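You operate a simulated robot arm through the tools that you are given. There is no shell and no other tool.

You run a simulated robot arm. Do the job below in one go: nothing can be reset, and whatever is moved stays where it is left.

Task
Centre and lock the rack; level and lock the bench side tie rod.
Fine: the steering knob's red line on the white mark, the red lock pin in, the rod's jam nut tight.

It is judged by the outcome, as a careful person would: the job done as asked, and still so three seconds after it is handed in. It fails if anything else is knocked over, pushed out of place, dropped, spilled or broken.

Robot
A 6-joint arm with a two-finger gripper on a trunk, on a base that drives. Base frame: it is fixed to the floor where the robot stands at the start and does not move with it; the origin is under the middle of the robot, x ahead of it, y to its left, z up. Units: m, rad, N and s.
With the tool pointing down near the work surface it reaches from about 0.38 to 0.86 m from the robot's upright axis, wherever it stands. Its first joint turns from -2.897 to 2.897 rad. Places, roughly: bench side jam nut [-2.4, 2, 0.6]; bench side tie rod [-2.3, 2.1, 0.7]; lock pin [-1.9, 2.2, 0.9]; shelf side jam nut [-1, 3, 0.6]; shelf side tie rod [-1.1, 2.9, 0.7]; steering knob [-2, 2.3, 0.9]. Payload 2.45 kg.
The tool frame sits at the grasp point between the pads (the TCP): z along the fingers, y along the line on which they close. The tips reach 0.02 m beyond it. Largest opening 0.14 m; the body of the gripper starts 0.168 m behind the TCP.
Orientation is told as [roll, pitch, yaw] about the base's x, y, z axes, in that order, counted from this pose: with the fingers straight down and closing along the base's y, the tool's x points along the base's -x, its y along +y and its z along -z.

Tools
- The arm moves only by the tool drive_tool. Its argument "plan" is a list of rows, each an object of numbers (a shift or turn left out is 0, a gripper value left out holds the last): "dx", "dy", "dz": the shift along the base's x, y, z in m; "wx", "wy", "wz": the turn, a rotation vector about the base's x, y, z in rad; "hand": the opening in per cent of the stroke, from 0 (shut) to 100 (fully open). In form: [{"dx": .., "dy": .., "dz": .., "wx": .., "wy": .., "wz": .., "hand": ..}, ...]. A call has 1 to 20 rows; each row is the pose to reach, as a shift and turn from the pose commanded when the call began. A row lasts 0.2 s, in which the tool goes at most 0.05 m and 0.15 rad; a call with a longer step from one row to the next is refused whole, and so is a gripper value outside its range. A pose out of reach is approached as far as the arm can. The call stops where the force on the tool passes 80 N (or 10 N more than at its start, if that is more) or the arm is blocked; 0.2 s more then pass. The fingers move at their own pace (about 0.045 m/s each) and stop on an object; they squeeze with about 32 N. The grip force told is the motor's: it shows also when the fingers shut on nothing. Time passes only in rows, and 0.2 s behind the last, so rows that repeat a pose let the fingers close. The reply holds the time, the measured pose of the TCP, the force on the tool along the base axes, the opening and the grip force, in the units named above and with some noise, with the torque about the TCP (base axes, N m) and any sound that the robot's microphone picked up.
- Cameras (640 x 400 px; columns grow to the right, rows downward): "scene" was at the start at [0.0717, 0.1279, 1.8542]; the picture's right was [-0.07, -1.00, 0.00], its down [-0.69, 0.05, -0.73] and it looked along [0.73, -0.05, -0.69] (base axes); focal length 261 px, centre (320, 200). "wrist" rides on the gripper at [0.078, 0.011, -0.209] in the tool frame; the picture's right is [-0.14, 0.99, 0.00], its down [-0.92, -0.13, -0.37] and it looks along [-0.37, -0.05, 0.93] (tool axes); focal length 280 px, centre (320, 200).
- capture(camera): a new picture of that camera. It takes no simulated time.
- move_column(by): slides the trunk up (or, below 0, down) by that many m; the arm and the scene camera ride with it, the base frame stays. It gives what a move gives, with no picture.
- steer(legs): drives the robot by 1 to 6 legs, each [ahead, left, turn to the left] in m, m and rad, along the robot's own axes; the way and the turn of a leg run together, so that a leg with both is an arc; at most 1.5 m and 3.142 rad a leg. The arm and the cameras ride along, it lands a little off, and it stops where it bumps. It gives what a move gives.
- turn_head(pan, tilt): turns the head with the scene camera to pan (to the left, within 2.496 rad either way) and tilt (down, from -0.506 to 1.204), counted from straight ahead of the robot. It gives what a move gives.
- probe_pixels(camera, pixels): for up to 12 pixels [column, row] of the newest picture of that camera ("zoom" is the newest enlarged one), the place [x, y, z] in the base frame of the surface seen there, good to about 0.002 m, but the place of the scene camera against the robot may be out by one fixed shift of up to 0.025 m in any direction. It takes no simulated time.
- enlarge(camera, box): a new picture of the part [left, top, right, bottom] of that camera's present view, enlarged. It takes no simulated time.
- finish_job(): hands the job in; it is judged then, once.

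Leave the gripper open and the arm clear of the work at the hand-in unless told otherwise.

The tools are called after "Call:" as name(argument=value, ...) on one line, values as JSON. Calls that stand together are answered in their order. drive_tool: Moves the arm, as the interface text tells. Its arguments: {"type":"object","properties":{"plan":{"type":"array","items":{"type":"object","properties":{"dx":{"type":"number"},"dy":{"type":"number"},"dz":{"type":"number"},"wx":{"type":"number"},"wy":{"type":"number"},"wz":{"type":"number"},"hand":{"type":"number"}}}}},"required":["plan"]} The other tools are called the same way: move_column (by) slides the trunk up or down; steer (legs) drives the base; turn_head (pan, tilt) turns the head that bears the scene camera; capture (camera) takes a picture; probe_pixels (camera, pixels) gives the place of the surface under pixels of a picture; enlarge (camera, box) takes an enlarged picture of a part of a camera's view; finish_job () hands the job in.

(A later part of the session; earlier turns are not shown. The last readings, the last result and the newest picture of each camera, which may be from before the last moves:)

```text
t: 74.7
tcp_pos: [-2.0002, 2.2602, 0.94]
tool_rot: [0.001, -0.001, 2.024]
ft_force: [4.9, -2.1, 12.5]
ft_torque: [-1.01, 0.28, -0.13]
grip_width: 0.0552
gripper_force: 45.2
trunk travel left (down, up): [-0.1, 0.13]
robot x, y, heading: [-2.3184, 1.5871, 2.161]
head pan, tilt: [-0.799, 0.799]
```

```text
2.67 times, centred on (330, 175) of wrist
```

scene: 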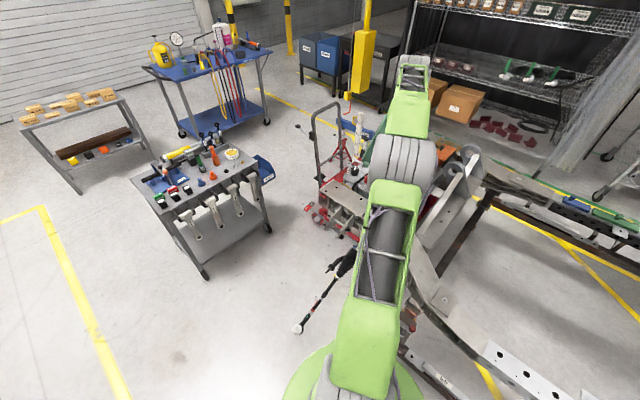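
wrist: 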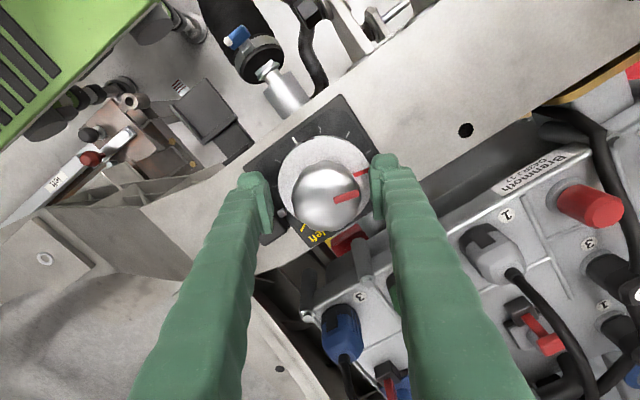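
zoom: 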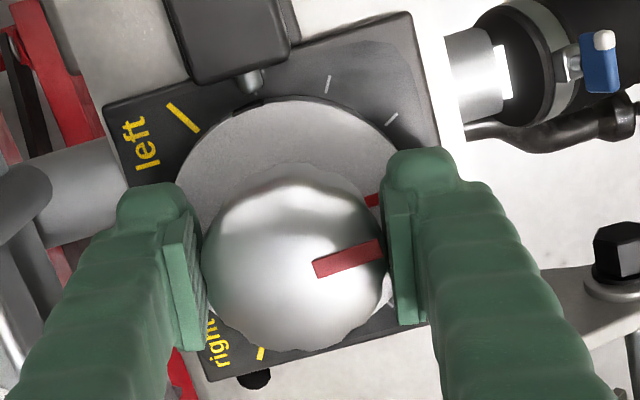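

The dark notch is near the pin tip (252,85). I turn the remaining +0.19 rad.

Call:
drive_tool(plan=[{"wz": 0.1}, {"wz": 0.19}, {"wz": 0.19}])

Call:
enlarge(camera="wrist", box=[240, 100, 420, 250])

```text
t: 75.5
tcp_pos: [-1.9997, 2.2609, 0.9407]
tool_rot: [-0.003, -0.001, 2.214]
ft_force: [9.9, -4.5, 20.8]
ft_torque: [-0.28, 0.19, -0.01]
grip_width: 0.0548
gripper_force: 44.8
trunk travel left (down, up): [-0.1, 0.13]
robot x, y, heading: [-2.318, 1.5844, 2.16]
head pan, tilt: [-0.799, 0.799]
```

```text
2.67 times, centred on (330, 175) of wrist
```

zoom: 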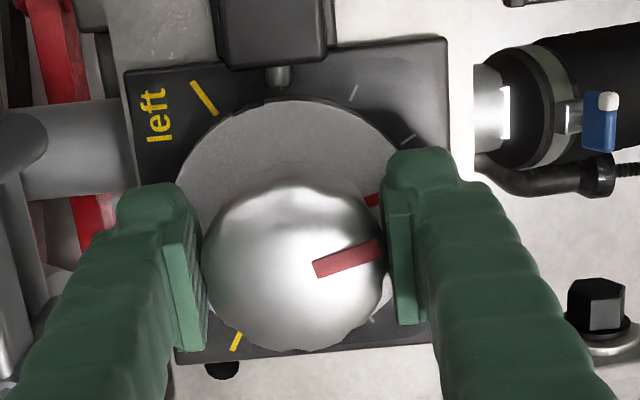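

I check the notch versus pin tip closely with a tighter enlargement.

Call:
enlarge(camera="wrist", box=[290, 115, 360, 160])

Call:
probe_pixels(camera="wrist", pixels=[[314, 130], [345, 144], [300, 160], [330, 140], [312, 138], [318, 138], [357, 195], [340, 200], [324, 185], [379, 175], [304, 136], [329, 225]])

```text
8.89 times, centred on (325, 138) of wrist
```

zoom: 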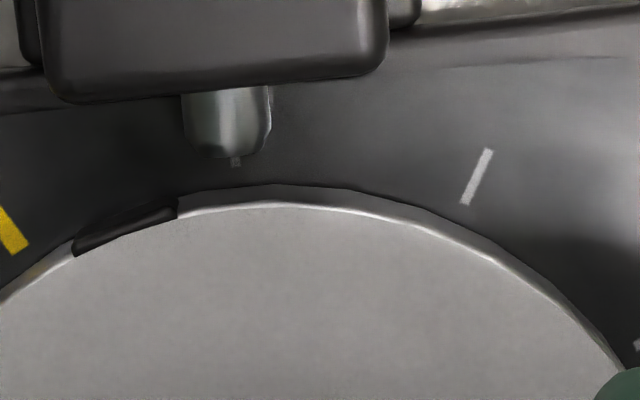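

```text
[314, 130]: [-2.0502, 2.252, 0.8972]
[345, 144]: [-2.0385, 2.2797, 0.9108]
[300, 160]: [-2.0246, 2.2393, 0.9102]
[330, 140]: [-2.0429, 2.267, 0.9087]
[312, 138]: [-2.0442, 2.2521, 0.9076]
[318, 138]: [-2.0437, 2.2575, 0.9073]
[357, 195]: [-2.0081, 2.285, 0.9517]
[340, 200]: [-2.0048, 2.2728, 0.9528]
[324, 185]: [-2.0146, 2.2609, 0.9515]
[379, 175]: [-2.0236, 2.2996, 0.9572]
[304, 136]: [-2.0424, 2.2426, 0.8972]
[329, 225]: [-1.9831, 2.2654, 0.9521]
```

Using the true camera geometry: the notch is 15° past the pin, and likewise the knob's red line points 15° past the bench-side white mark (the knob did not start quite at the "right" mark). I turn back −0.265 rad.

Call:
drive_tool(plan=[{"wz": -0.1}, {"wz": -0.2}, {"wz": -0.265}, {"wz": -0.265}])

Call:
capture(camera="wrist")

Call:
enlarge(camera="wrist", box=[270, 105, 350, 160])

```text
t: 76.5
tcp_pos: [-1.9996, 2.2597, 0.9404]
tool_rot: [-0.003, -0.002, 1.947]
ft_force: [10.1, -4.1, 26.8]
ft_torque: [0.04, -0.02, -0.07]
grip_width: 0.0551
gripper_force: 44.6
trunk travel left (down, up): [-0.1, 0.13]
robot x, y, heading: [-2.3123, 1.5815, 2.158]
head pan, tilt: [-0.799, 0.799]
```

```text
taken
```

wrist: 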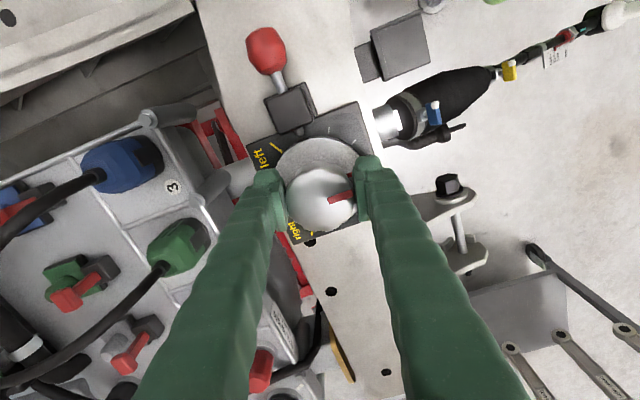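

```text
7.27 times, centred on (310, 132) of wrist
```

zoom: 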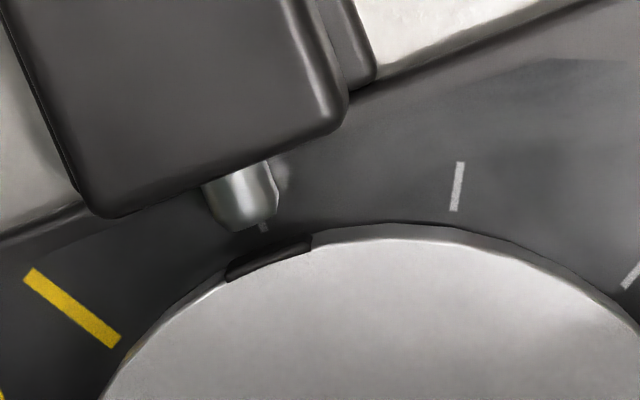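

Notch and pin now line up within about 1°. I open the hand and lift away to check the red line on the white mark from above.

Call:
drive_tool(plan=[{"hand": 58}, {"hand": 58}, {"hand": 58}, {"dz": 0.02}, {"dz": 0.06}, {"dz": 0.1}, {"dz": 0.14}, {"dz": 0.16}])

Call:
capture(camera="wrist")

Call:
enlarge(camera="wrist", box=[260, 90, 380, 165])

```text
t: 78.3
tcp_pos: [-2.0012, 2.2583, 1.1006]
tool_rot: [0.001, 0.0, 1.947]
ft_force: [-0.8, -0.6, -0.6]
ft_torque: [0.03, -0.01, -0.02]
grip_width: 0.0811
gripper_force: 0.0
trunk travel left (down, up): [-0.1, 0.13]
robot x, y, heading: [-2.3177, 1.5799, 2.157]
head pan, tilt: [-0.799, 0.799]
```

```text
taken
```

wrist: 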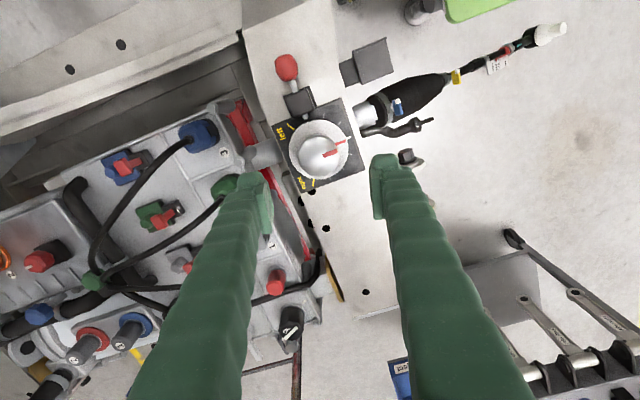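

```text
5.33 times, centred on (320, 128) of wrist
```

zoom: 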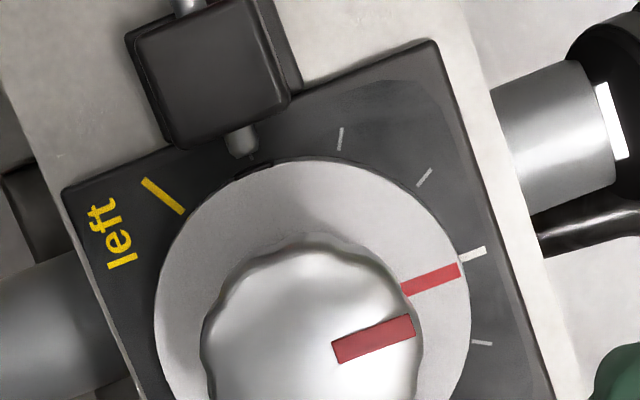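

Computed at their true heights, the red line and white mark agree within about 0.5°. Next the pin: I close the fingers, turn to face along the pin axis (heading 2.158) and move to behind the red ball, still at z 1.10.

Call:
drive_tool(plan=[{"dx": 0.019, "dy": -0.029, "wz": 0.05, "hand": 0}, {"dx": 0.038, "dy": -0.058, "wz": 0.1}, {"dx": 0.057, "dy": -0.087, "wz": 0.15}, {"dx": 0.076, "dy": -0.116, "wz": 0.2}, {"dx": 0.094, "dy": -0.145, "wz": 0.211}, {"dx": 0.094, "dy": -0.145, "wz": 0.211}, {"dx": 0.094, "dy": -0.145, "wz": 0.211}])

Call:
capture(camera="wrist")

Call:
enlarge(camera="wrist", box=[230, 150, 410, 290])

```text
t: 79.9
tcp_pos: [-1.909, 2.1143, 1.1]
tool_rot: [0.003, 0.001, 2.158]
ft_force: [0.5, 0.2, 0.2]
ft_torque: [-0.03, -0.03, 0.01]
grip_width: 0.0
gripper_force: 29.3
trunk travel left (down, up): [-0.1, 0.13]
robot x, y, heading: [-2.3162, 1.5833, 2.158]
head pan, tilt: [-0.799, 0.799]
```

```text
taken
```

wrist: 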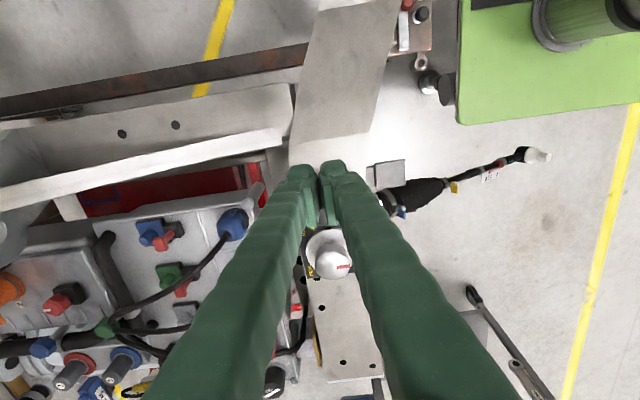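

```text
2.86 times, centred on (320, 220) of wrist
```

zoom: 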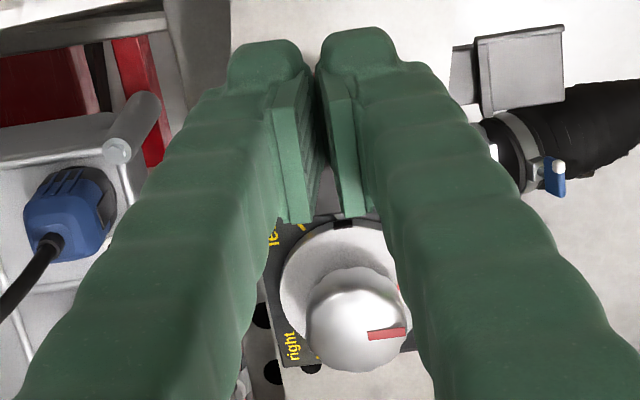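

The closed fingers are behind the ball on its axis (about 4 mm too far to the bench side). I correct that and descend so the tips come to z≈0.90, level with the ball.

Call:
drive_tool(plan=[{"dx": 0.0033, "dy": 0.0022, "dz": -0.04}, {"dx": 0.0033, "dy": 0.0022, "dz": -0.08}, {"dx": 0.0033, "dy": 0.0022, "dz": -0.12}, {"dx": 0.0033, "dy": 0.0022, "dz": -0.15}, {"dx": 0.0033, "dy": 0.0022, "dz": -0.17}, {"dx": 0.0033, "dy": 0.0022, "dz": -0.182}, {"dx": 0.0033, "dy": 0.0022, "dz": -0.182}])

Call:
capture(camera="wrist")

Call:
turn_head(pan=-0.85, tilt=0.85)

Call:
capture(camera="scene")

```text
t: 81.5
tcp_pos: [-1.9039, 2.1197, 0.9165]
tool_rot: [0.0, 0.0, 2.156]
ft_force: [-0.5, 0.1, 0.9]
ft_torque: [0.01, 0.0, 0.02]
grip_width: 0.0
gripper_force: 29.6
trunk travel left (down, up): [-0.1, 0.13]
robot x, y, heading: [-2.3158, 1.5857, 2.161]
head pan, tilt: [-0.799, 0.799]
```

```text
taken
```

wrist: 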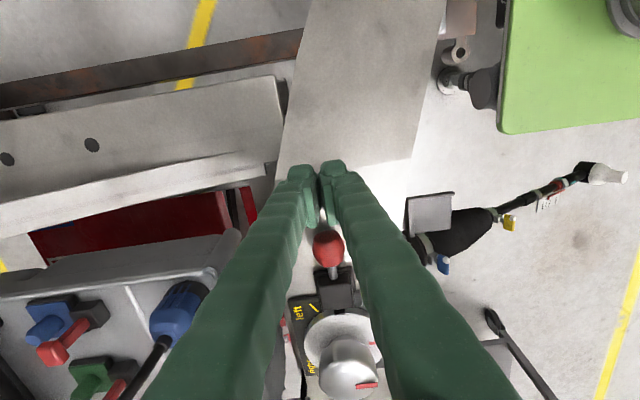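

```text
t: 82.2
tcp_pos: [-1.9038, 2.1198, 0.9158]
tool_rot: [0.0, -0.001, 2.157]
ft_force: [-0.4, 0.3, -0.5]
ft_torque: [0.04, 0.0, 0.0]
grip_width: 0.0
gripper_force: 29.3
trunk travel left (down, up): [-0.1, 0.13]
robot x, y, heading: [-2.3154, 1.5842, 2.155]
head pan, tilt: [-0.85, 0.85]
```

```text
taken
```

scene: 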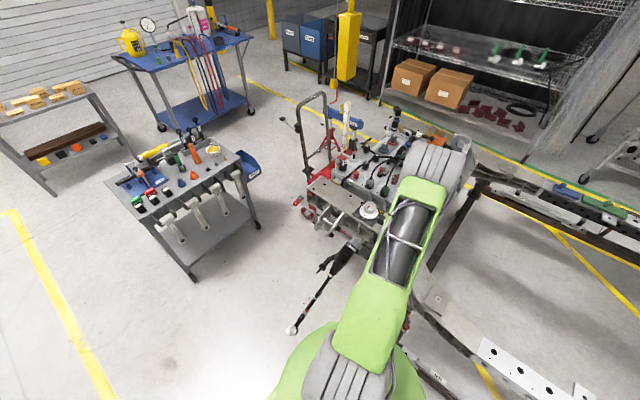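

The ball at (328,248) lies directly ahead of the closed tips. I enlarge to check the lateral alignment.

Call:
enlarge(camera="wrist", box=[270, 150, 390, 400])

Call:
probe_pixels(camera="wrist", pixels=[[328, 248], [328, 232], [315, 248], [342, 248], [333, 274], [333, 285], [330, 263], [320, 270], [345, 270]])

```text
1.60 times, centred on (330, 275) of wrist
```

zoom: 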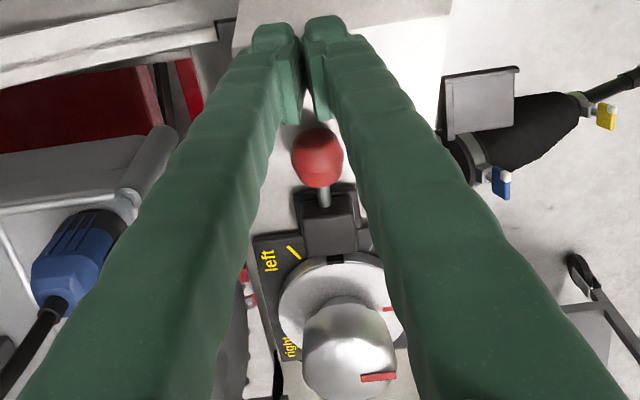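

```text
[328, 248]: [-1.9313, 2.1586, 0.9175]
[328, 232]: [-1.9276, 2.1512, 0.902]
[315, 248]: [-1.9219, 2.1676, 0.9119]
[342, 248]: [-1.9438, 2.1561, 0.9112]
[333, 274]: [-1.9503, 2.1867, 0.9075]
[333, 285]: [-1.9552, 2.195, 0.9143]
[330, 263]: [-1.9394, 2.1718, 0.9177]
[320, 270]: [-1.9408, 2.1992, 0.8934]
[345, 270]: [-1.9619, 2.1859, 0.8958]
```

Ball is centred on the tool's line (offset <1 mm), gap about 18 mm, pin travel about 20 mm. I push along the pin axis in 5 mm steps.

Call:
drive_tool(plan=[{"dx": -0.0028, "dy": 0.0042}, {"dx": -0.0055, "dy": 0.0083}, {"dx": -0.0083, "dy": 0.0125}, {"dx": -0.0111, "dy": 0.0167}, {"dx": -0.0138, "dy": 0.0208}])

Call:
enlarge(camera="wrist", box=[270, 150, 390, 400])

```text
t: 83.3
tcp_pos: [-1.9174, 2.139, 0.9179]
tool_rot: [0.002, 0.0, 2.155]
ft_force: [0.8, -3.1, -0.3]
ft_torque: [-0.04, -0.01, 0.0]
grip_width: 0.0
gripper_force: 29.7
trunk travel left (down, up): [-0.1, 0.13]
robot x, y, heading: [-2.3144, 1.5846, 2.153]
head pan, tilt: [-0.85, 0.85]
```

```text
1.60 times, centred on (330, 275) of wrist
```

zoom: 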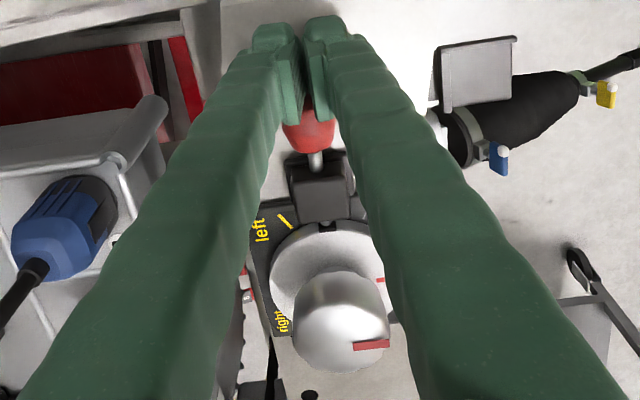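

Contact with the ball (about −3 N). Pin tip heads to the notch. I push on in 4 mm steps.

Call:
drive_tool(plan=[{"dx": -0.0022, "dy": 0.0033}, {"dx": -0.0044, "dy": 0.0067}, {"dx": -0.0066, "dy": 0.01}, {"dx": -0.0088, "dy": 0.0133}])

Call:
enlarge(camera="wrist", box=[270, 150, 390, 400])

```text
t: 84.3
tcp_pos: [-1.9236, 2.1506, 0.9174]
tool_rot: [-0.003, -0.001, 2.157]
ft_force: [5.8, -8.2, 4.6]
ft_torque: [0.05, -0.03, -0.08]
grip_width: 0.0
gripper_force: 29.8
trunk travel left (down, up): [-0.1, 0.13]
robot x, y, heading: [-2.3156, 1.5842, 2.157]
head pan, tilt: [-0.85, 0.85]
```

```text
1.60 times, centred on (330, 275) of wrist
```

zoom: 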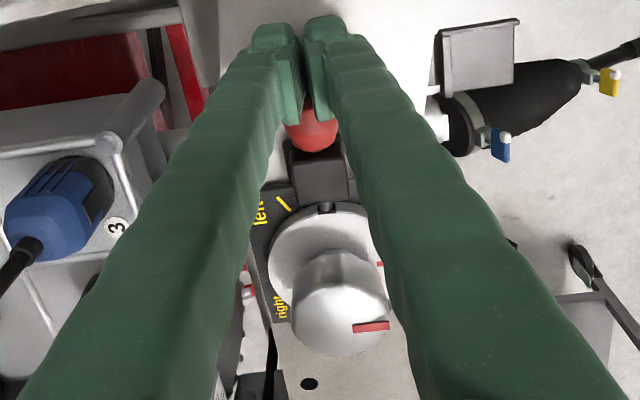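

The pin is sliding with ~10 N; a gap to the block remains small. I keep pushing until it seats.

Call:
drive_tool(plan=[{"dx": -0.0017, "dy": 0.0025}, {"dx": -0.0033, "dy": 0.005}, {"dx": -0.005, "dy": 0.0075}])

Call:
enlarge(camera="wrist", box=[290, 200, 370, 320])

```text
t: 85.2
tcp_pos: [-1.9258, 2.1526, 0.9163]
tool_rot: [0.002, 0.002, 2.157]
ft_force: [31.4, -40.7, 0.8]
ft_torque: [-0.49, -0.27, -0.34]
grip_width: 0.0061
gripper_force: 29.0
trunk travel left (down, up): [-0.1, 0.13]
robot x, y, heading: [-2.3172, 1.5822, 2.157]
head pan, tilt: [-0.85, 0.85]
```

```text
3.33 times, centred on (330, 260) of wrist
```

zoom: 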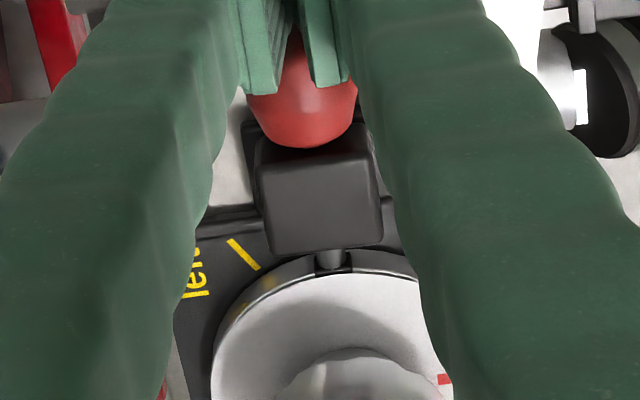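

Force rose to ~50 N and the ball wedges the finger tips: the pin looks seated against its block. I back off along the axis and lift for a clear look.

Call:
drive_tool(plan=[{"dx": 0.014, "dy": -0.021}, {"dx": 0.028, "dy": -0.042}, {"dx": 0.028, "dy": -0.042, "dz": 0.03}, {"dx": 0.028, "dy": -0.042, "dz": 0.07}, {"dx": 0.028, "dy": -0.042, "dz": 0.11}])

Call:
capture(camera="wrist")

Call:
enlarge(camera="wrist", box=[270, 180, 390, 320])

```text
t: 86.3
tcp_pos: [-1.9042, 2.1147, 1.0282]
tool_rot: [-0.001, -0.002, 2.159]
ft_force: [0.3, -0.6, -0.9]
ft_torque: [0.06, 0.0, -0.01]
grip_width: 0.0001
gripper_force: 29.3
trunk travel left (down, up): [-0.1, 0.13]
robot x, y, heading: [-2.3157, 1.5852, 2.159]
head pan, tilt: [-0.85, 0.85]
```

```text
taken
```

wrist: 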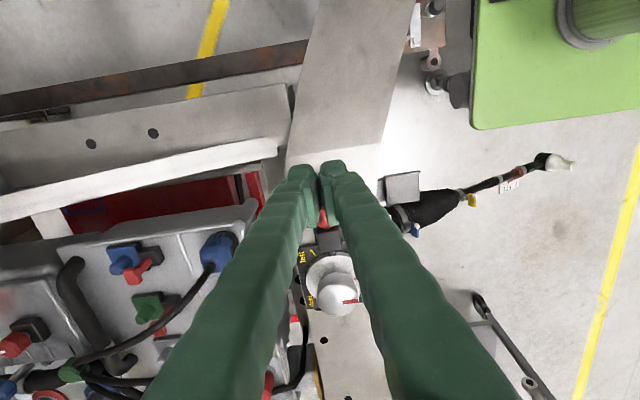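

```text
2.86 times, centred on (330, 250) of wrist
```

zoom: 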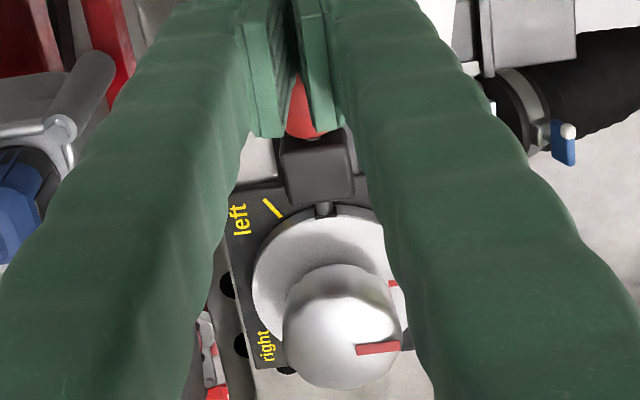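

The fingers still hide part of it. I open the hand, rise to z≈1.10 and move so the knob/pin is mid-view.

Call:
drive_tool(plan=[{"dz": 0.03, "hand": 100}, {"dx": -0.01, "dy": 0.015, "dz": 0.06}, {"dx": -0.025, "dy": 0.035, "dz": 0.07}, {"dx": -0.04, "dy": 0.06, "dz": 0.07}, {"dx": -0.05, "dy": 0.075, "dz": 0.07}, {"dx": -0.05, "dy": 0.075, "dz": 0.07}])

Call:
capture(camera="wrist")

Call:
enlarge(camera="wrist", box=[250, 100, 390, 200])

```text
t: 87.8
tcp_pos: [-1.9532, 2.1914, 1.0962]
tool_rot: [-0.002, -0.002, 2.158]
ft_force: [0.1, -0.7, 0.1]
ft_torque: [-0.03, -0.03, -0.02]
grip_width: 0.1237
gripper_force: 0.0
trunk travel left (down, up): [-0.1, 0.13]
robot x, y, heading: [-2.317, 1.5851, 2.158]
head pan, tilt: [-0.85, 0.85]
```

```text
taken
```

wrist: 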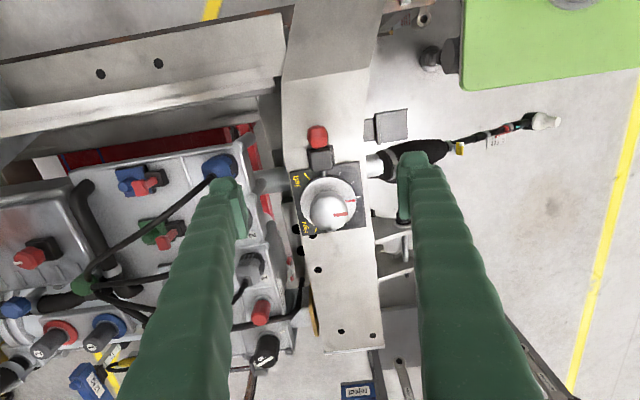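

```text
4.00 times, centred on (320, 150) of wrist
```

zoom: 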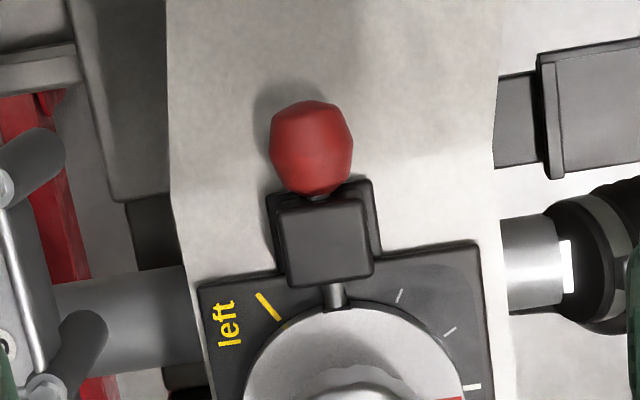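

The ball is nearly at its block and the pin tip reaches the disc's rim. I look closer at the tip/notch and the red line.

Call:
enlarge(camera="wrist", box=[295, 125, 345, 190])

Call:
enlarge(camera="wrist", box=[295, 160, 375, 235])

Call:
probe_pixels(camera="wrist", pixels=[[318, 126], [318, 146], [318, 152], [319, 158], [321, 170], [323, 172], [324, 176], [324, 180], [340, 172], [310, 150], [330, 150], [319, 148]])

```text
6.15 times, centred on (320, 158) of wrist
```

zoom: 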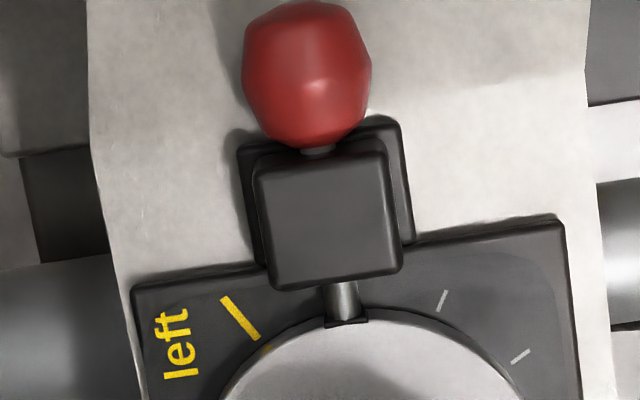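

```text
5.33 times, centred on (335, 198) of wrist
```

zoom: 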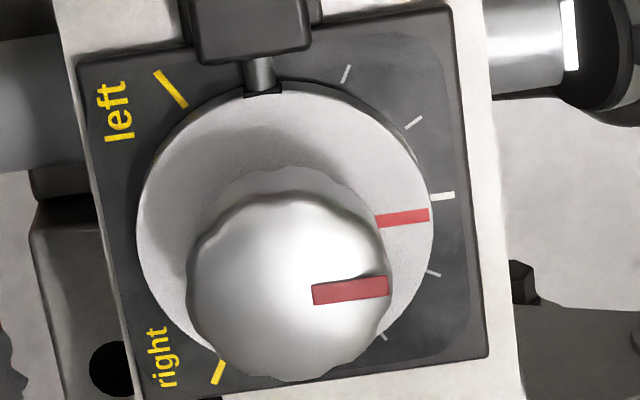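

```text
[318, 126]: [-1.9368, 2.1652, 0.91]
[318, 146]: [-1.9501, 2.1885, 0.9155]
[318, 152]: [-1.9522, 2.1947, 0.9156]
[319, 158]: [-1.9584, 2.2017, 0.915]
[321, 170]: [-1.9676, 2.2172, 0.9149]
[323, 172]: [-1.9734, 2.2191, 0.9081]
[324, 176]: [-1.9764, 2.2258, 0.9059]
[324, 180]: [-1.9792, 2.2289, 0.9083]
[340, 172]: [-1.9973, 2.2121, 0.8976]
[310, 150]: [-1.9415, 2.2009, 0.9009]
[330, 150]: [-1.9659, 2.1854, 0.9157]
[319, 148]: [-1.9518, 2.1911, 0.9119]
```

The pin tip sits inside the notch and the red line matches the white mark within 0.3°. To be sure it is home I push once more with one finger's flat (7 mm sideways so the ball can't wedge between the tips). First get behind and down again.

Call:
drive_tool(plan=[{"dx": 0.016, "dy": -0.03, "hand": 0}, {"dx": 0.032, "dy": -0.06}, {"dx": 0.032, "dy": -0.06}, {"dx": 0.032, "dy": -0.06}, {"dx": 0.032, "dy": -0.06, "dz": -0.04}, {"dx": 0.032, "dy": -0.06, "dz": -0.08}, {"dx": 0.032, "dy": -0.06, "dz": -0.12}, {"dx": 0.032, "dy": -0.06, "dz": -0.15}, {"dx": 0.032, "dy": -0.06, "dz": -0.17}, {"dx": 0.032, "dy": -0.06, "dz": -0.18}, {"dx": 0.032, "dy": -0.06, "dz": -0.18}])

Call:
capture(camera="wrist")

```text
t: 90.2
tcp_pos: [-1.923, 2.1304, 0.9176]
tool_rot: [0.001, -0.001, 2.157]
ft_force: [0.4, -0.2, 0.3]
ft_torque: [-0.01, 0.0, -0.01]
grip_width: 0.0
gripper_force: 29.2
trunk travel left (down, up): [-0.1, 0.13]
robot x, y, heading: [-2.3133, 1.5845, 2.153]
head pan, tilt: [-0.85, 0.85]
```

```text
taken
```

wrist: 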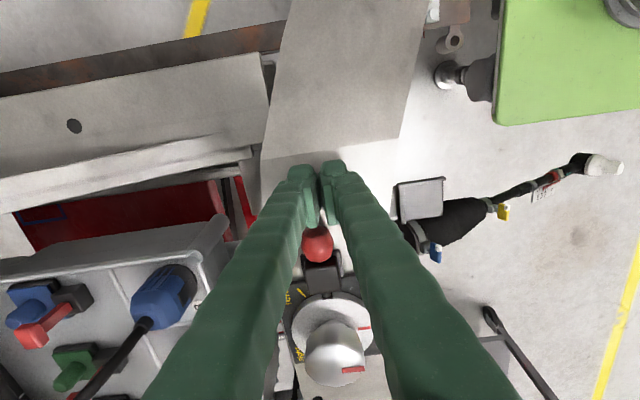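

Ball at (317,240) is ahead of the left finger's flat. I push along the axis again.

Call:
drive_tool(plan=[{"dx": -0.0055, "dy": 0.0083}, {"dx": -0.0083, "dy": 0.0125}, {"dx": -0.0111, "dy": 0.0167}, {"dx": -0.0138, "dy": 0.0208}, {"dx": -0.0155, "dy": 0.0233}])

Call:
enlarge(camera="wrist", box=[270, 180, 370, 300])

```text
t: 91.3
tcp_pos: [-1.933, 2.1456, 0.9173]
tool_rot: [0.004, 0.003, 2.156]
ft_force: [26.3, -52.0, 6.0]
ft_torque: [-0.76, 0.17, -0.49]
grip_width: 0.0
gripper_force: 29.4
trunk travel left (down, up): [-0.1, 0.13]
robot x, y, heading: [-2.3143, 1.584, 2.155]
head pan, tilt: [-0.85, 0.85]
```

```text
3.33 times, centred on (320, 240) of wrist
```

zoom: 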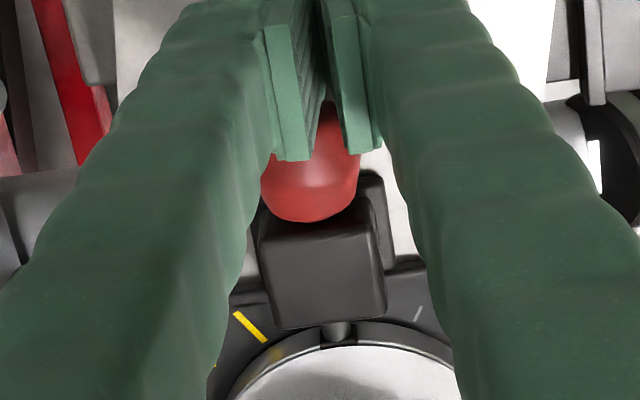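

58 N and no motion: the pin is fully home. I back off and lift clear.

Call:
drive_tool(plan=[{"dx": 0.014, "dy": -0.021}, {"dx": 0.028, "dy": -0.042}, {"dx": 0.028, "dy": -0.042, "dz": 0.04}, {"dx": 0.028, "dy": -0.042, "dz": 0.09}, {"dx": 0.028, "dy": -0.042, "dz": 0.14}, {"dx": 0.028, "dy": -0.042, "dz": 0.19}, {"dx": 0.028, "dy": -0.042, "dz": 0.24}, {"dx": 0.028, "dy": -0.042, "dz": 0.29}, {"dx": 0.028, "dy": -0.042, "dz": 0.34, "hand": 60}])

Call:
turn_head(pan=-0.3, tilt=1.15)

Call:
capture(camera="scene")

Call:
capture(camera="wrist")

```text
t: 93.3
tcp_pos: [-1.9096, 2.1115, 1.2633]
tool_rot: [0.0, 0.0, 2.159]
ft_force: [0.0, 0.9, -0.2]
ft_torque: [0.01, 0.03, 0.02]
grip_width: 0.0337
gripper_force: 0.2
trunk travel left (down, up): [-0.1, 0.13]
robot x, y, heading: [-2.3155, 1.5838, 2.16]
head pan, tilt: [-0.85, 0.85]
```

```text
t: 94.3
tcp_pos: [-1.9082, 2.1116, 1.2615]
tool_rot: [0.0, 0.0, 2.156]
ft_force: [0.7, -0.1, -0.1]
ft_torque: [-0.03, -0.02, -0.03]
grip_width: 0.0841
gripper_force: 0.0
trunk travel left (down, up): [-0.1, 0.13]
robot x, y, heading: [-2.3127, 1.5823, 2.16]
head pan, tilt: [-0.3, 1.15]
```

```text
taken
```

scene: 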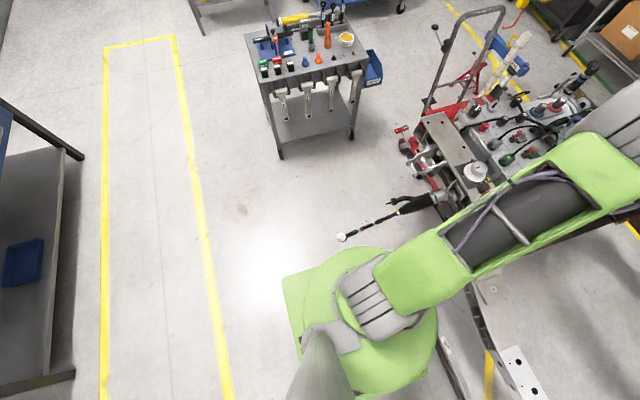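

```text
taken
```

wrist: 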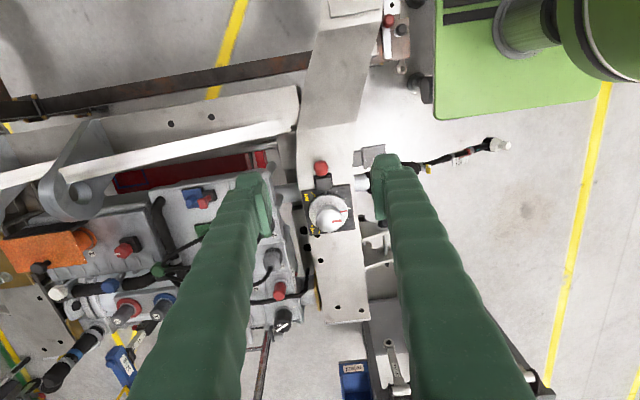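

Knob centred and pin locked. Now the rod: I need more room, so I back the base 0.15 m (arm is high and clear).

Call:
steer(legs=[[-0.15, 0, 0]])

```text
t: 95.7
tcp_pos: [-1.8252, 1.9871, 1.2626]
tool_rot: [0.0, -0.001, 2.157]
ft_force: [1.0, 0.1, 0.4]
ft_torque: [0.06, 0.07, 0.0]
grip_width: 0.0838
gripper_force: 0.1
trunk travel left (down, up): [-0.1, 0.13]
robot x, y, heading: [-2.2309, 1.4555, 2.156]
head pan, tilt: [-0.3, 1.15]
```

I capture again and probe the rod from both cameras.

Call:
capture(camera="wrist")

Call:
turn_head(pan=-0.4, tilt=0.95)

Call:
capture(camera="scene")

```text
taken
```

wrist: 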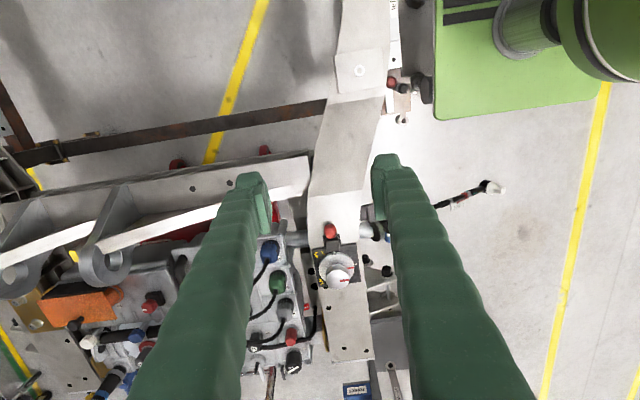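

```text
t: 96.4
tcp_pos: [-1.8253, 1.9892, 1.2621]
tool_rot: [0.0, -0.001, 2.157]
ft_force: [0.4, 0.2, 0.7]
ft_torque: [0.0, 0.0, -0.01]
grip_width: 0.0842
gripper_force: 0.0
trunk travel left (down, up): [-0.1, 0.13]
robot x, y, heading: [-2.2363, 1.4582, 2.158]
head pan, tilt: [-0.4, 0.949]
```

```text
taken
```

scene: 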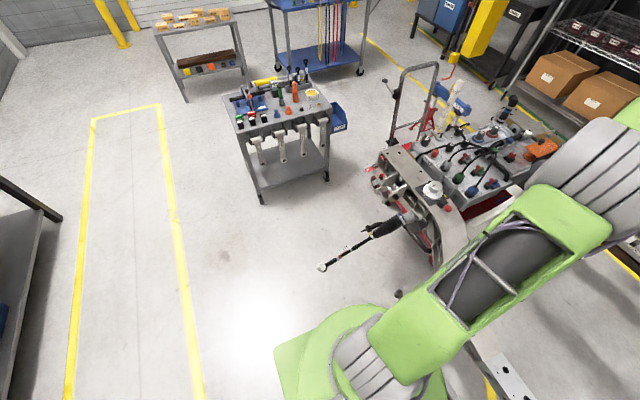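

The rod shows well at (322,267)–(400,222). I enlarge it in the scene view and probe its points.

Call:
enlarge(camera="scene", box=[310, 205, 420, 280])

Call:
probe_pixels(camera="wrist", pixels=[[499, 187], [488, 186], [478, 190], [470, 192], [462, 196], [452, 200], [445, 203], [440, 205]])

Call:
enlarge(camera="wrist", box=[425, 165, 515, 220])

```text
5.33 times, centred on (365, 242) of scene
```

zoom: 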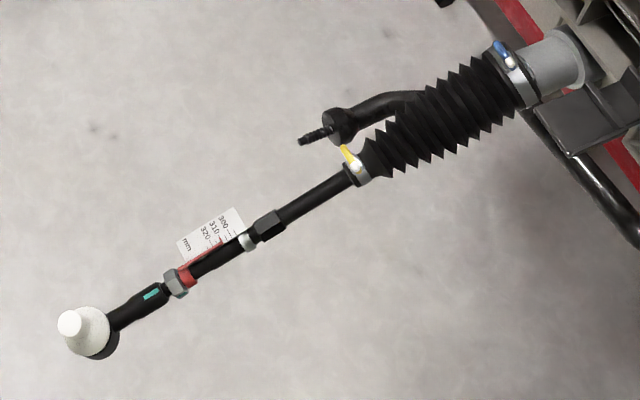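

```text
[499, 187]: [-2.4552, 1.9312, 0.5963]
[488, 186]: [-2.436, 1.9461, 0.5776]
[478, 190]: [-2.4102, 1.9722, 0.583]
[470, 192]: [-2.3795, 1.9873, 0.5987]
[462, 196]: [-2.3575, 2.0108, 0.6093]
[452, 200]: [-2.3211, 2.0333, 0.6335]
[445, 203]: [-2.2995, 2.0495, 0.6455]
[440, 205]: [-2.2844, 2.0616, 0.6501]
```

```text
7.11 times, centred on (470, 192) of wrist
```

zoom: 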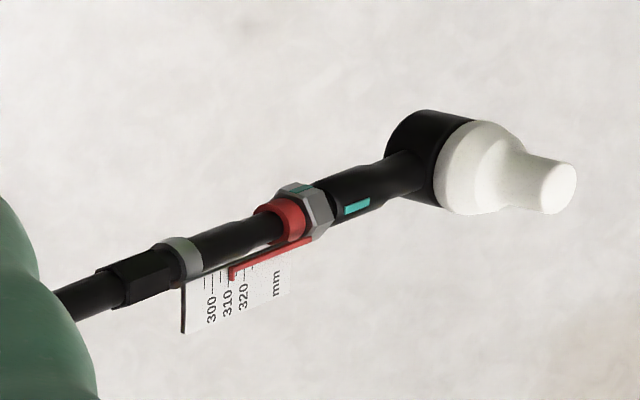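

The rod axis points: nut at about (-2.376,1.989,0.595), slope about 23.5°, plain shaft around (-2.30,2.05,0.645). The teal mark on the nut is a flat or so away from the teal mark on the rod end. First I bring the tool above the plain shaft with the fingers closing across the rod (yaw 0.587), staying high.

Call:
drive_tool(plan=[{"dx": -0.043, "dy": 0.006, "wz": -0.143, "hand": 45}, {"dx": -0.086, "dy": 0.011, "wz": -0.286}, {"dx": -0.13, "dy": 0.017, "wz": -0.428}, {"dx": -0.173, "dy": 0.022, "wz": -0.571}, {"dx": -0.216, "dy": 0.028, "wz": -0.714}, {"dx": -0.259, "dy": 0.034, "wz": -0.857}, {"dx": -0.302, "dy": 0.039, "wz": -0.999}, {"dx": -0.346, "dy": 0.045, "wz": -1.142}, {"dx": -0.389, "dy": 0.051, "wz": -1.285}, {"dx": -0.432, "dy": 0.056, "wz": -1.428}, {"dx": -0.475, "dy": 0.062, "wz": -1.57}, {"dx": -0.475, "dy": 0.062, "wz": -1.57, "dz": -0.05}, {"dx": -0.475, "dy": 0.062, "wz": -1.57, "dz": -0.1}, {"dx": -0.475, "dy": 0.062, "wz": -1.57, "dz": -0.15}, {"dx": -0.475, "dy": 0.062, "wz": -1.57, "dz": -0.2}, {"dx": -0.475, "dy": 0.062, "wz": -1.57, "dz": -0.25}, {"dx": -0.475, "dy": 0.062, "wz": -1.57, "dz": -0.3}, {"dx": -0.475, "dy": 0.062, "wz": -1.57, "dz": -0.35}])

Call:
capture(camera="wrist")

```text
t: 100.2
tcp_pos: [-2.3014, 2.0506, 0.9103]
tool_rot: [0.001, -0.001, 0.586]
ft_force: [0.3, 0.2, 0.2]
ft_torque: [0.02, 0.04, -0.02]
grip_width: 0.0631
gripper_force: 0.1
trunk travel left (down, up): [-0.1, 0.13]
robot x, y, heading: [-2.2337, 1.4635, 2.153]
head pan, tilt: [-0.4, 0.949]
```

```text
taken
```

wrist: 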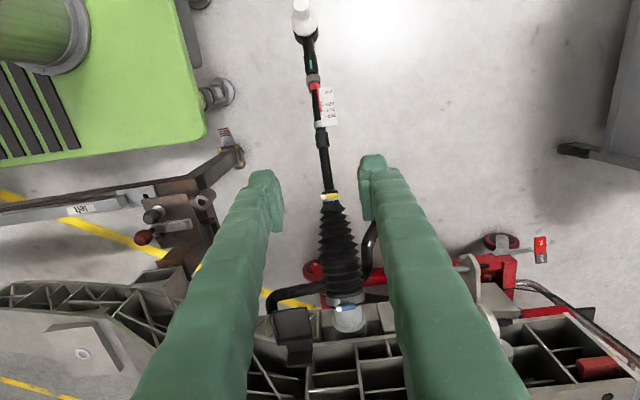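

The rod runs from (302,20) to (345,310) in the wrist view, nicely centred between the fingers. I probe its axis.

Call:
probe_pixels(camera="wrist", pixels=[[305, 35], [309, 62], [313, 79], [316, 90], [319, 110], [321, 125], [323, 140], [325, 155], [328, 175], [330, 190], [339, 255], [347, 318]])

Call:
enlarge(camera="wrist", box=[270, 0, 370, 130])

```text
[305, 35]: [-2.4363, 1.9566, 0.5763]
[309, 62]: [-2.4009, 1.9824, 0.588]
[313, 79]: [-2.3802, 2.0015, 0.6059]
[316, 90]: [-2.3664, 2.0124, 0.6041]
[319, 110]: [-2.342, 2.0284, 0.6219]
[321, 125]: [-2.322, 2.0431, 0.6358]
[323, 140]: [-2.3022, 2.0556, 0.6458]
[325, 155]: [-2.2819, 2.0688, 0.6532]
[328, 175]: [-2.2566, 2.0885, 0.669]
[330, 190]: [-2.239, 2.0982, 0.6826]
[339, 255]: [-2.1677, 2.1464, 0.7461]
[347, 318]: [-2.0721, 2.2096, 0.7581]
```

```text
3.08 times, centred on (320, 65) of wrist
```

zoom: 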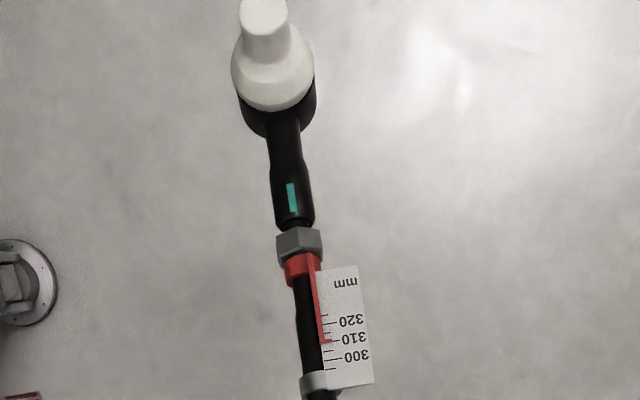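

Rod axis fits: direction 3.775 rad outward, slope 24.3°. A dark pipe end lies on the far side of the bellows; I check where it is relative to where the far finger will go.

Call:
probe_pixels(camera="wrist", pixels=[[366, 228], [370, 240], [364, 222], [375, 225], [372, 260], [330, 197], [352, 170], [290, 200]])

Call:
enlarge(camera="wrist", box=[260, 110, 420, 290])

Call:
probe_pixels(camera="scene", pixels=[[361, 231], [368, 226], [372, 222], [380, 224], [369, 235]])

```text
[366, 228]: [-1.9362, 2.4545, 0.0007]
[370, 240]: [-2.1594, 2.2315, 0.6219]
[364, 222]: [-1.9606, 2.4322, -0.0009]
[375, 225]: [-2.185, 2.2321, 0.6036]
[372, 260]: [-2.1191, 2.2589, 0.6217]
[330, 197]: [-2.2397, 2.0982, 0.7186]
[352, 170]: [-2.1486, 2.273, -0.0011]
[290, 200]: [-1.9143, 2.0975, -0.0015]
```

```text
2.22 times, centred on (340, 200) of wrist
```

zoom: 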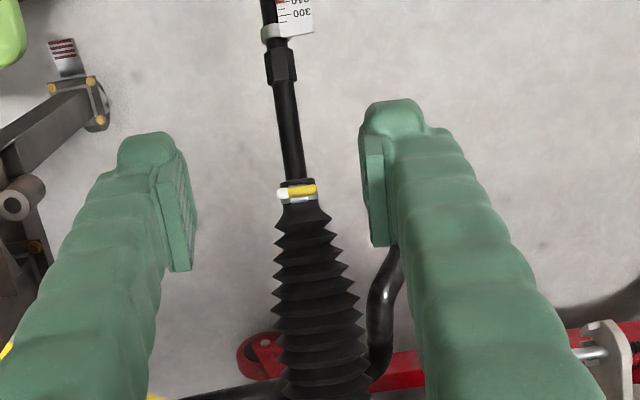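

```text
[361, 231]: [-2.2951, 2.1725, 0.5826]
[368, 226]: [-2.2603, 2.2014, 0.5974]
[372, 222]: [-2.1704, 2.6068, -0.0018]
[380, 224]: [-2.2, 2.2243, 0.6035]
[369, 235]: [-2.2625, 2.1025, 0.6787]
```

The pipe's bolt is ~0.1 m inboard and 0.09 m aside – clear. I descend around the plain shaft to z≈0.638.

Call:
drive_tool(plan=[{"dx": -0.0024, "dy": 0.0032, "dz": -0.05, "wz": 0.046}, {"dx": -0.0024, "dy": 0.0032, "dz": -0.1, "wz": 0.046}, {"dx": -0.0024, "dy": 0.0032, "dz": -0.15, "wz": 0.046}, {"dx": -0.0024, "dy": 0.0032, "dz": -0.19, "wz": 0.046}, {"dx": -0.0024, "dy": 0.0032, "dz": -0.22, "wz": 0.046}, {"dx": -0.0024, "dy": 0.0032, "dz": -0.25, "wz": 0.046}, {"dx": -0.0024, "dy": 0.0032, "dz": -0.272, "wz": 0.046}, {"dx": -0.0024, "dy": 0.0032, "dz": -0.272, "wz": 0.046}])

Call:
capture(camera="wrist")

```text
refused: row 1 steps farther than a row can; nothing moved
```

```text
taken
```

wrist: 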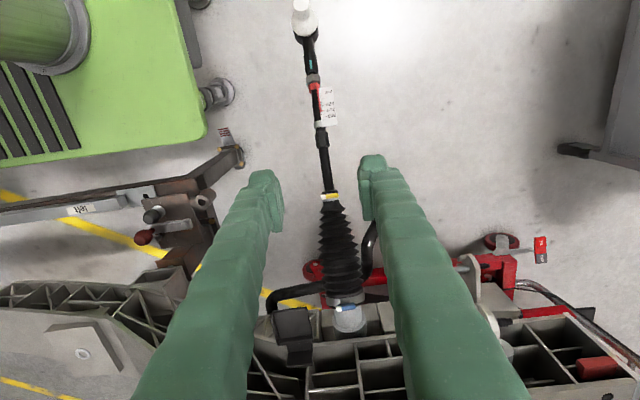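

The first row was slightly over the step limit. I repeat with 0.045 m steps.

Call:
drive_tool(plan=[{"dx": -0.0024, "dy": 0.0032, "dz": -0.045, "wz": 0.046}, {"dx": -0.0024, "dy": 0.0032, "dz": -0.09, "wz": 0.046}, {"dx": -0.0024, "dy": 0.0032, "dz": -0.135, "wz": 0.046}, {"dx": -0.0024, "dy": 0.0032, "dz": -0.18, "wz": 0.046}, {"dx": -0.0024, "dy": 0.0032, "dz": -0.215, "wz": 0.046}, {"dx": -0.0024, "dy": 0.0032, "dz": -0.25, "wz": 0.046}, {"dx": -0.0024, "dy": 0.0032, "dz": -0.272, "wz": 0.046}, {"dx": -0.0024, "dy": 0.0032, "dz": -0.272, "wz": 0.046}])

Call:
capture(camera="wrist")

```text
t: 102.0
tcp_pos: [-2.306, 2.0549, 0.6405]
tool_rot: [-0.001, 0.0, 0.631]
ft_force: [-1.3, -1.1, 0.1]
ft_torque: [-0.01, -0.01, 0.03]
grip_width: 0.0631
gripper_force: 0.1
trunk travel left (down, up): [-0.1, 0.13]
robot x, y, heading: [-2.2327, 1.4596, 2.156]
head pan, tilt: [-0.4, 0.949]
```

```text
taken
```

wrist: 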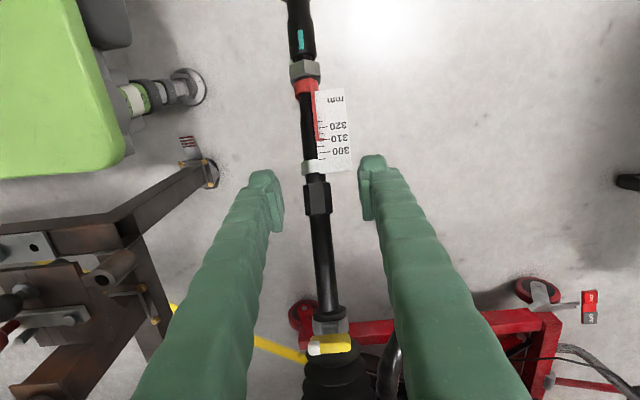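

The TCP (320,195) is on the rod's hex flats; I'd rather hold the plain shaft, so I shift 38 mm inboard along the rod (and up 17 mm), then close.

Call:
drive_tool(plan=[{"dx": 0.0153, "dy": 0.0112, "dz": 0.0085}, {"dx": 0.0306, "dy": 0.0225, "dz": 0.017}, {"dx": 0.0306, "dy": 0.0225, "dz": 0.017}])

Call:
capture(camera="wrist")

```text
t: 102.8
tcp_pos: [-2.2735, 2.0776, 0.6554]
tool_rot: [0.001, -0.001, 0.633]
ft_force: [0.4, -0.4, -0.5]
ft_torque: [0.01, 0.02, -0.02]
grip_width: 0.0628
gripper_force: 0.1
trunk travel left (down, up): [-0.1, 0.13]
robot x, y, heading: [-2.2367, 1.4607, 2.156]
head pan, tilt: [-0.4, 0.949]
```

```text
taken
```

wrist: 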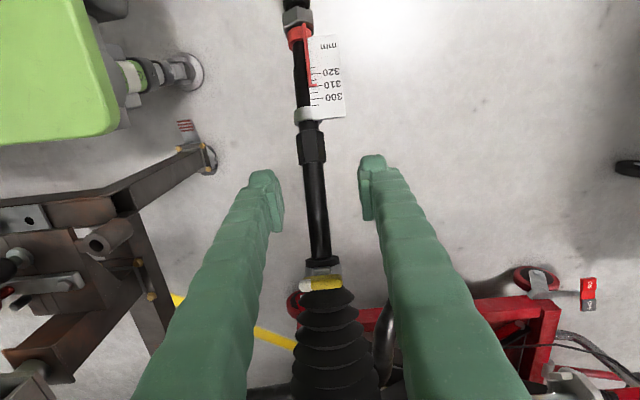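

The shaft at (315,195) is ~4 mm to the near side of the TCP; I centre on it and close.

Call:
drive_tool(plan=[{"dx": 0.0024, "dy": -0.0032, "dz": -0.002}, {"dx": 0.0024, "dy": -0.0032, "dz": -0.002, "hand": 0}, {"dx": 0.0024, "dy": -0.0032, "dz": -0.002, "hand": 0}, {"dx": 0.0024, "dy": -0.0032, "dz": -0.002, "hand": 0}, {"dx": 0.0024, "dy": -0.0032, "dz": -0.002, "hand": 0}])

```text
t: 104.0
tcp_pos: [-2.2718, 2.0745, 0.6539]
tool_rot: [0.001, -0.002, 0.634]
ft_force: [-5.9, 5.8, -2.0]
ft_torque: [0.05, 0.05, -0.11]
grip_width: 0.0154
gripper_force: 32.0
trunk travel left (down, up): [-0.1, 0.13]
robot x, y, heading: [-2.2336, 1.4606, 2.155]
head pan, tilt: [-0.4, 0.949]
```

Shaft held, 15.4 mm wide. I try a small lift along the arc (about 4°) and read the force.

Call:
drive_tool(plan=[{"dx": -0.0022, "dy": -0.0016, "dz": 0.0069}, {"dx": -0.0045, "dy": -0.0033, "dz": 0.0138}, {"dx": -0.0045, "dy": -0.0033, "dz": 0.0138}])

```text
t: 104.8
tcp_pos: [-2.2762, 2.0717, 0.6649]
tool_rot: [-0.001, 0.001, 0.632]
ft_force: [-10.7, 16.8, -30.2]
ft_torque: [0.03, 0.28, -0.27]
grip_width: 0.0157
gripper_force: 41.1
trunk travel left (down, up): [-0.1, 0.13]
robot x, y, heading: [-2.2324, 1.4602, 2.153]
head pan, tilt: [-0.4, 0.949]
```

About 30 N resists – the joint has friction (good, it should hold). I continue 4° more with a small sideways correction, then look.

Call:
drive_tool(plan=[{"dx": -0.0036, "dy": 0.0008, "dz": 0.0066}, {"dx": -0.0054, "dy": 0.0002, "dz": 0.0132}, {"dx": -0.0054, "dy": 0.0002, "dz": 0.0132}])

Call:
capture(camera="wrist")

```text
t: 105.6
tcp_pos: [-2.2806, 2.0695, 0.6792]
tool_rot: [-0.002, 0.0, 0.631]
ft_force: [3.7, 5.0, -27.7]
ft_torque: [0.01, 0.08, -0.2]
grip_width: 0.0157
gripper_force: 41.8
trunk travel left (down, up): [-0.1, 0.13]
robot x, y, heading: [-2.2346, 1.4598, 2.158]
head pan, tilt: [-0.4, 0.949]
```

```text
taken
```

wrist: 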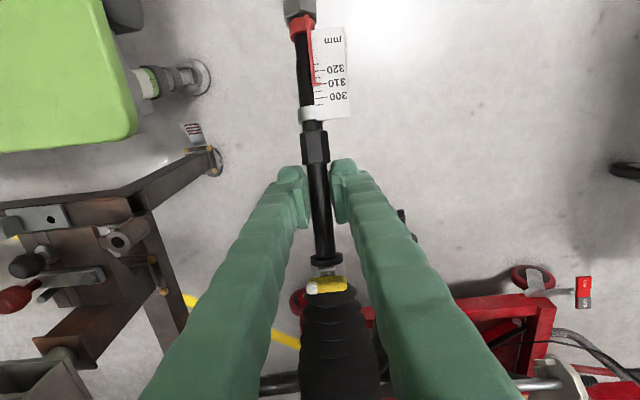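

The rod follows. I probe its slope now.

Call:
probe_pixels(camera="wrist", pixels=[[303, 60], [305, 80], [311, 140], [314, 155], [320, 215], [322, 235], [323, 245], [299, 8]])

```text
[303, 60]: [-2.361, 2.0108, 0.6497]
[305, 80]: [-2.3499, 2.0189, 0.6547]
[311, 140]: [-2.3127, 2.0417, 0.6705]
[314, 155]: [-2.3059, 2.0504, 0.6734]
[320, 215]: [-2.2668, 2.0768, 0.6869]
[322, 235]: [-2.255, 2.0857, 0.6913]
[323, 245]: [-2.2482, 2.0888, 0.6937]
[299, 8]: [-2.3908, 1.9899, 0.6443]
```

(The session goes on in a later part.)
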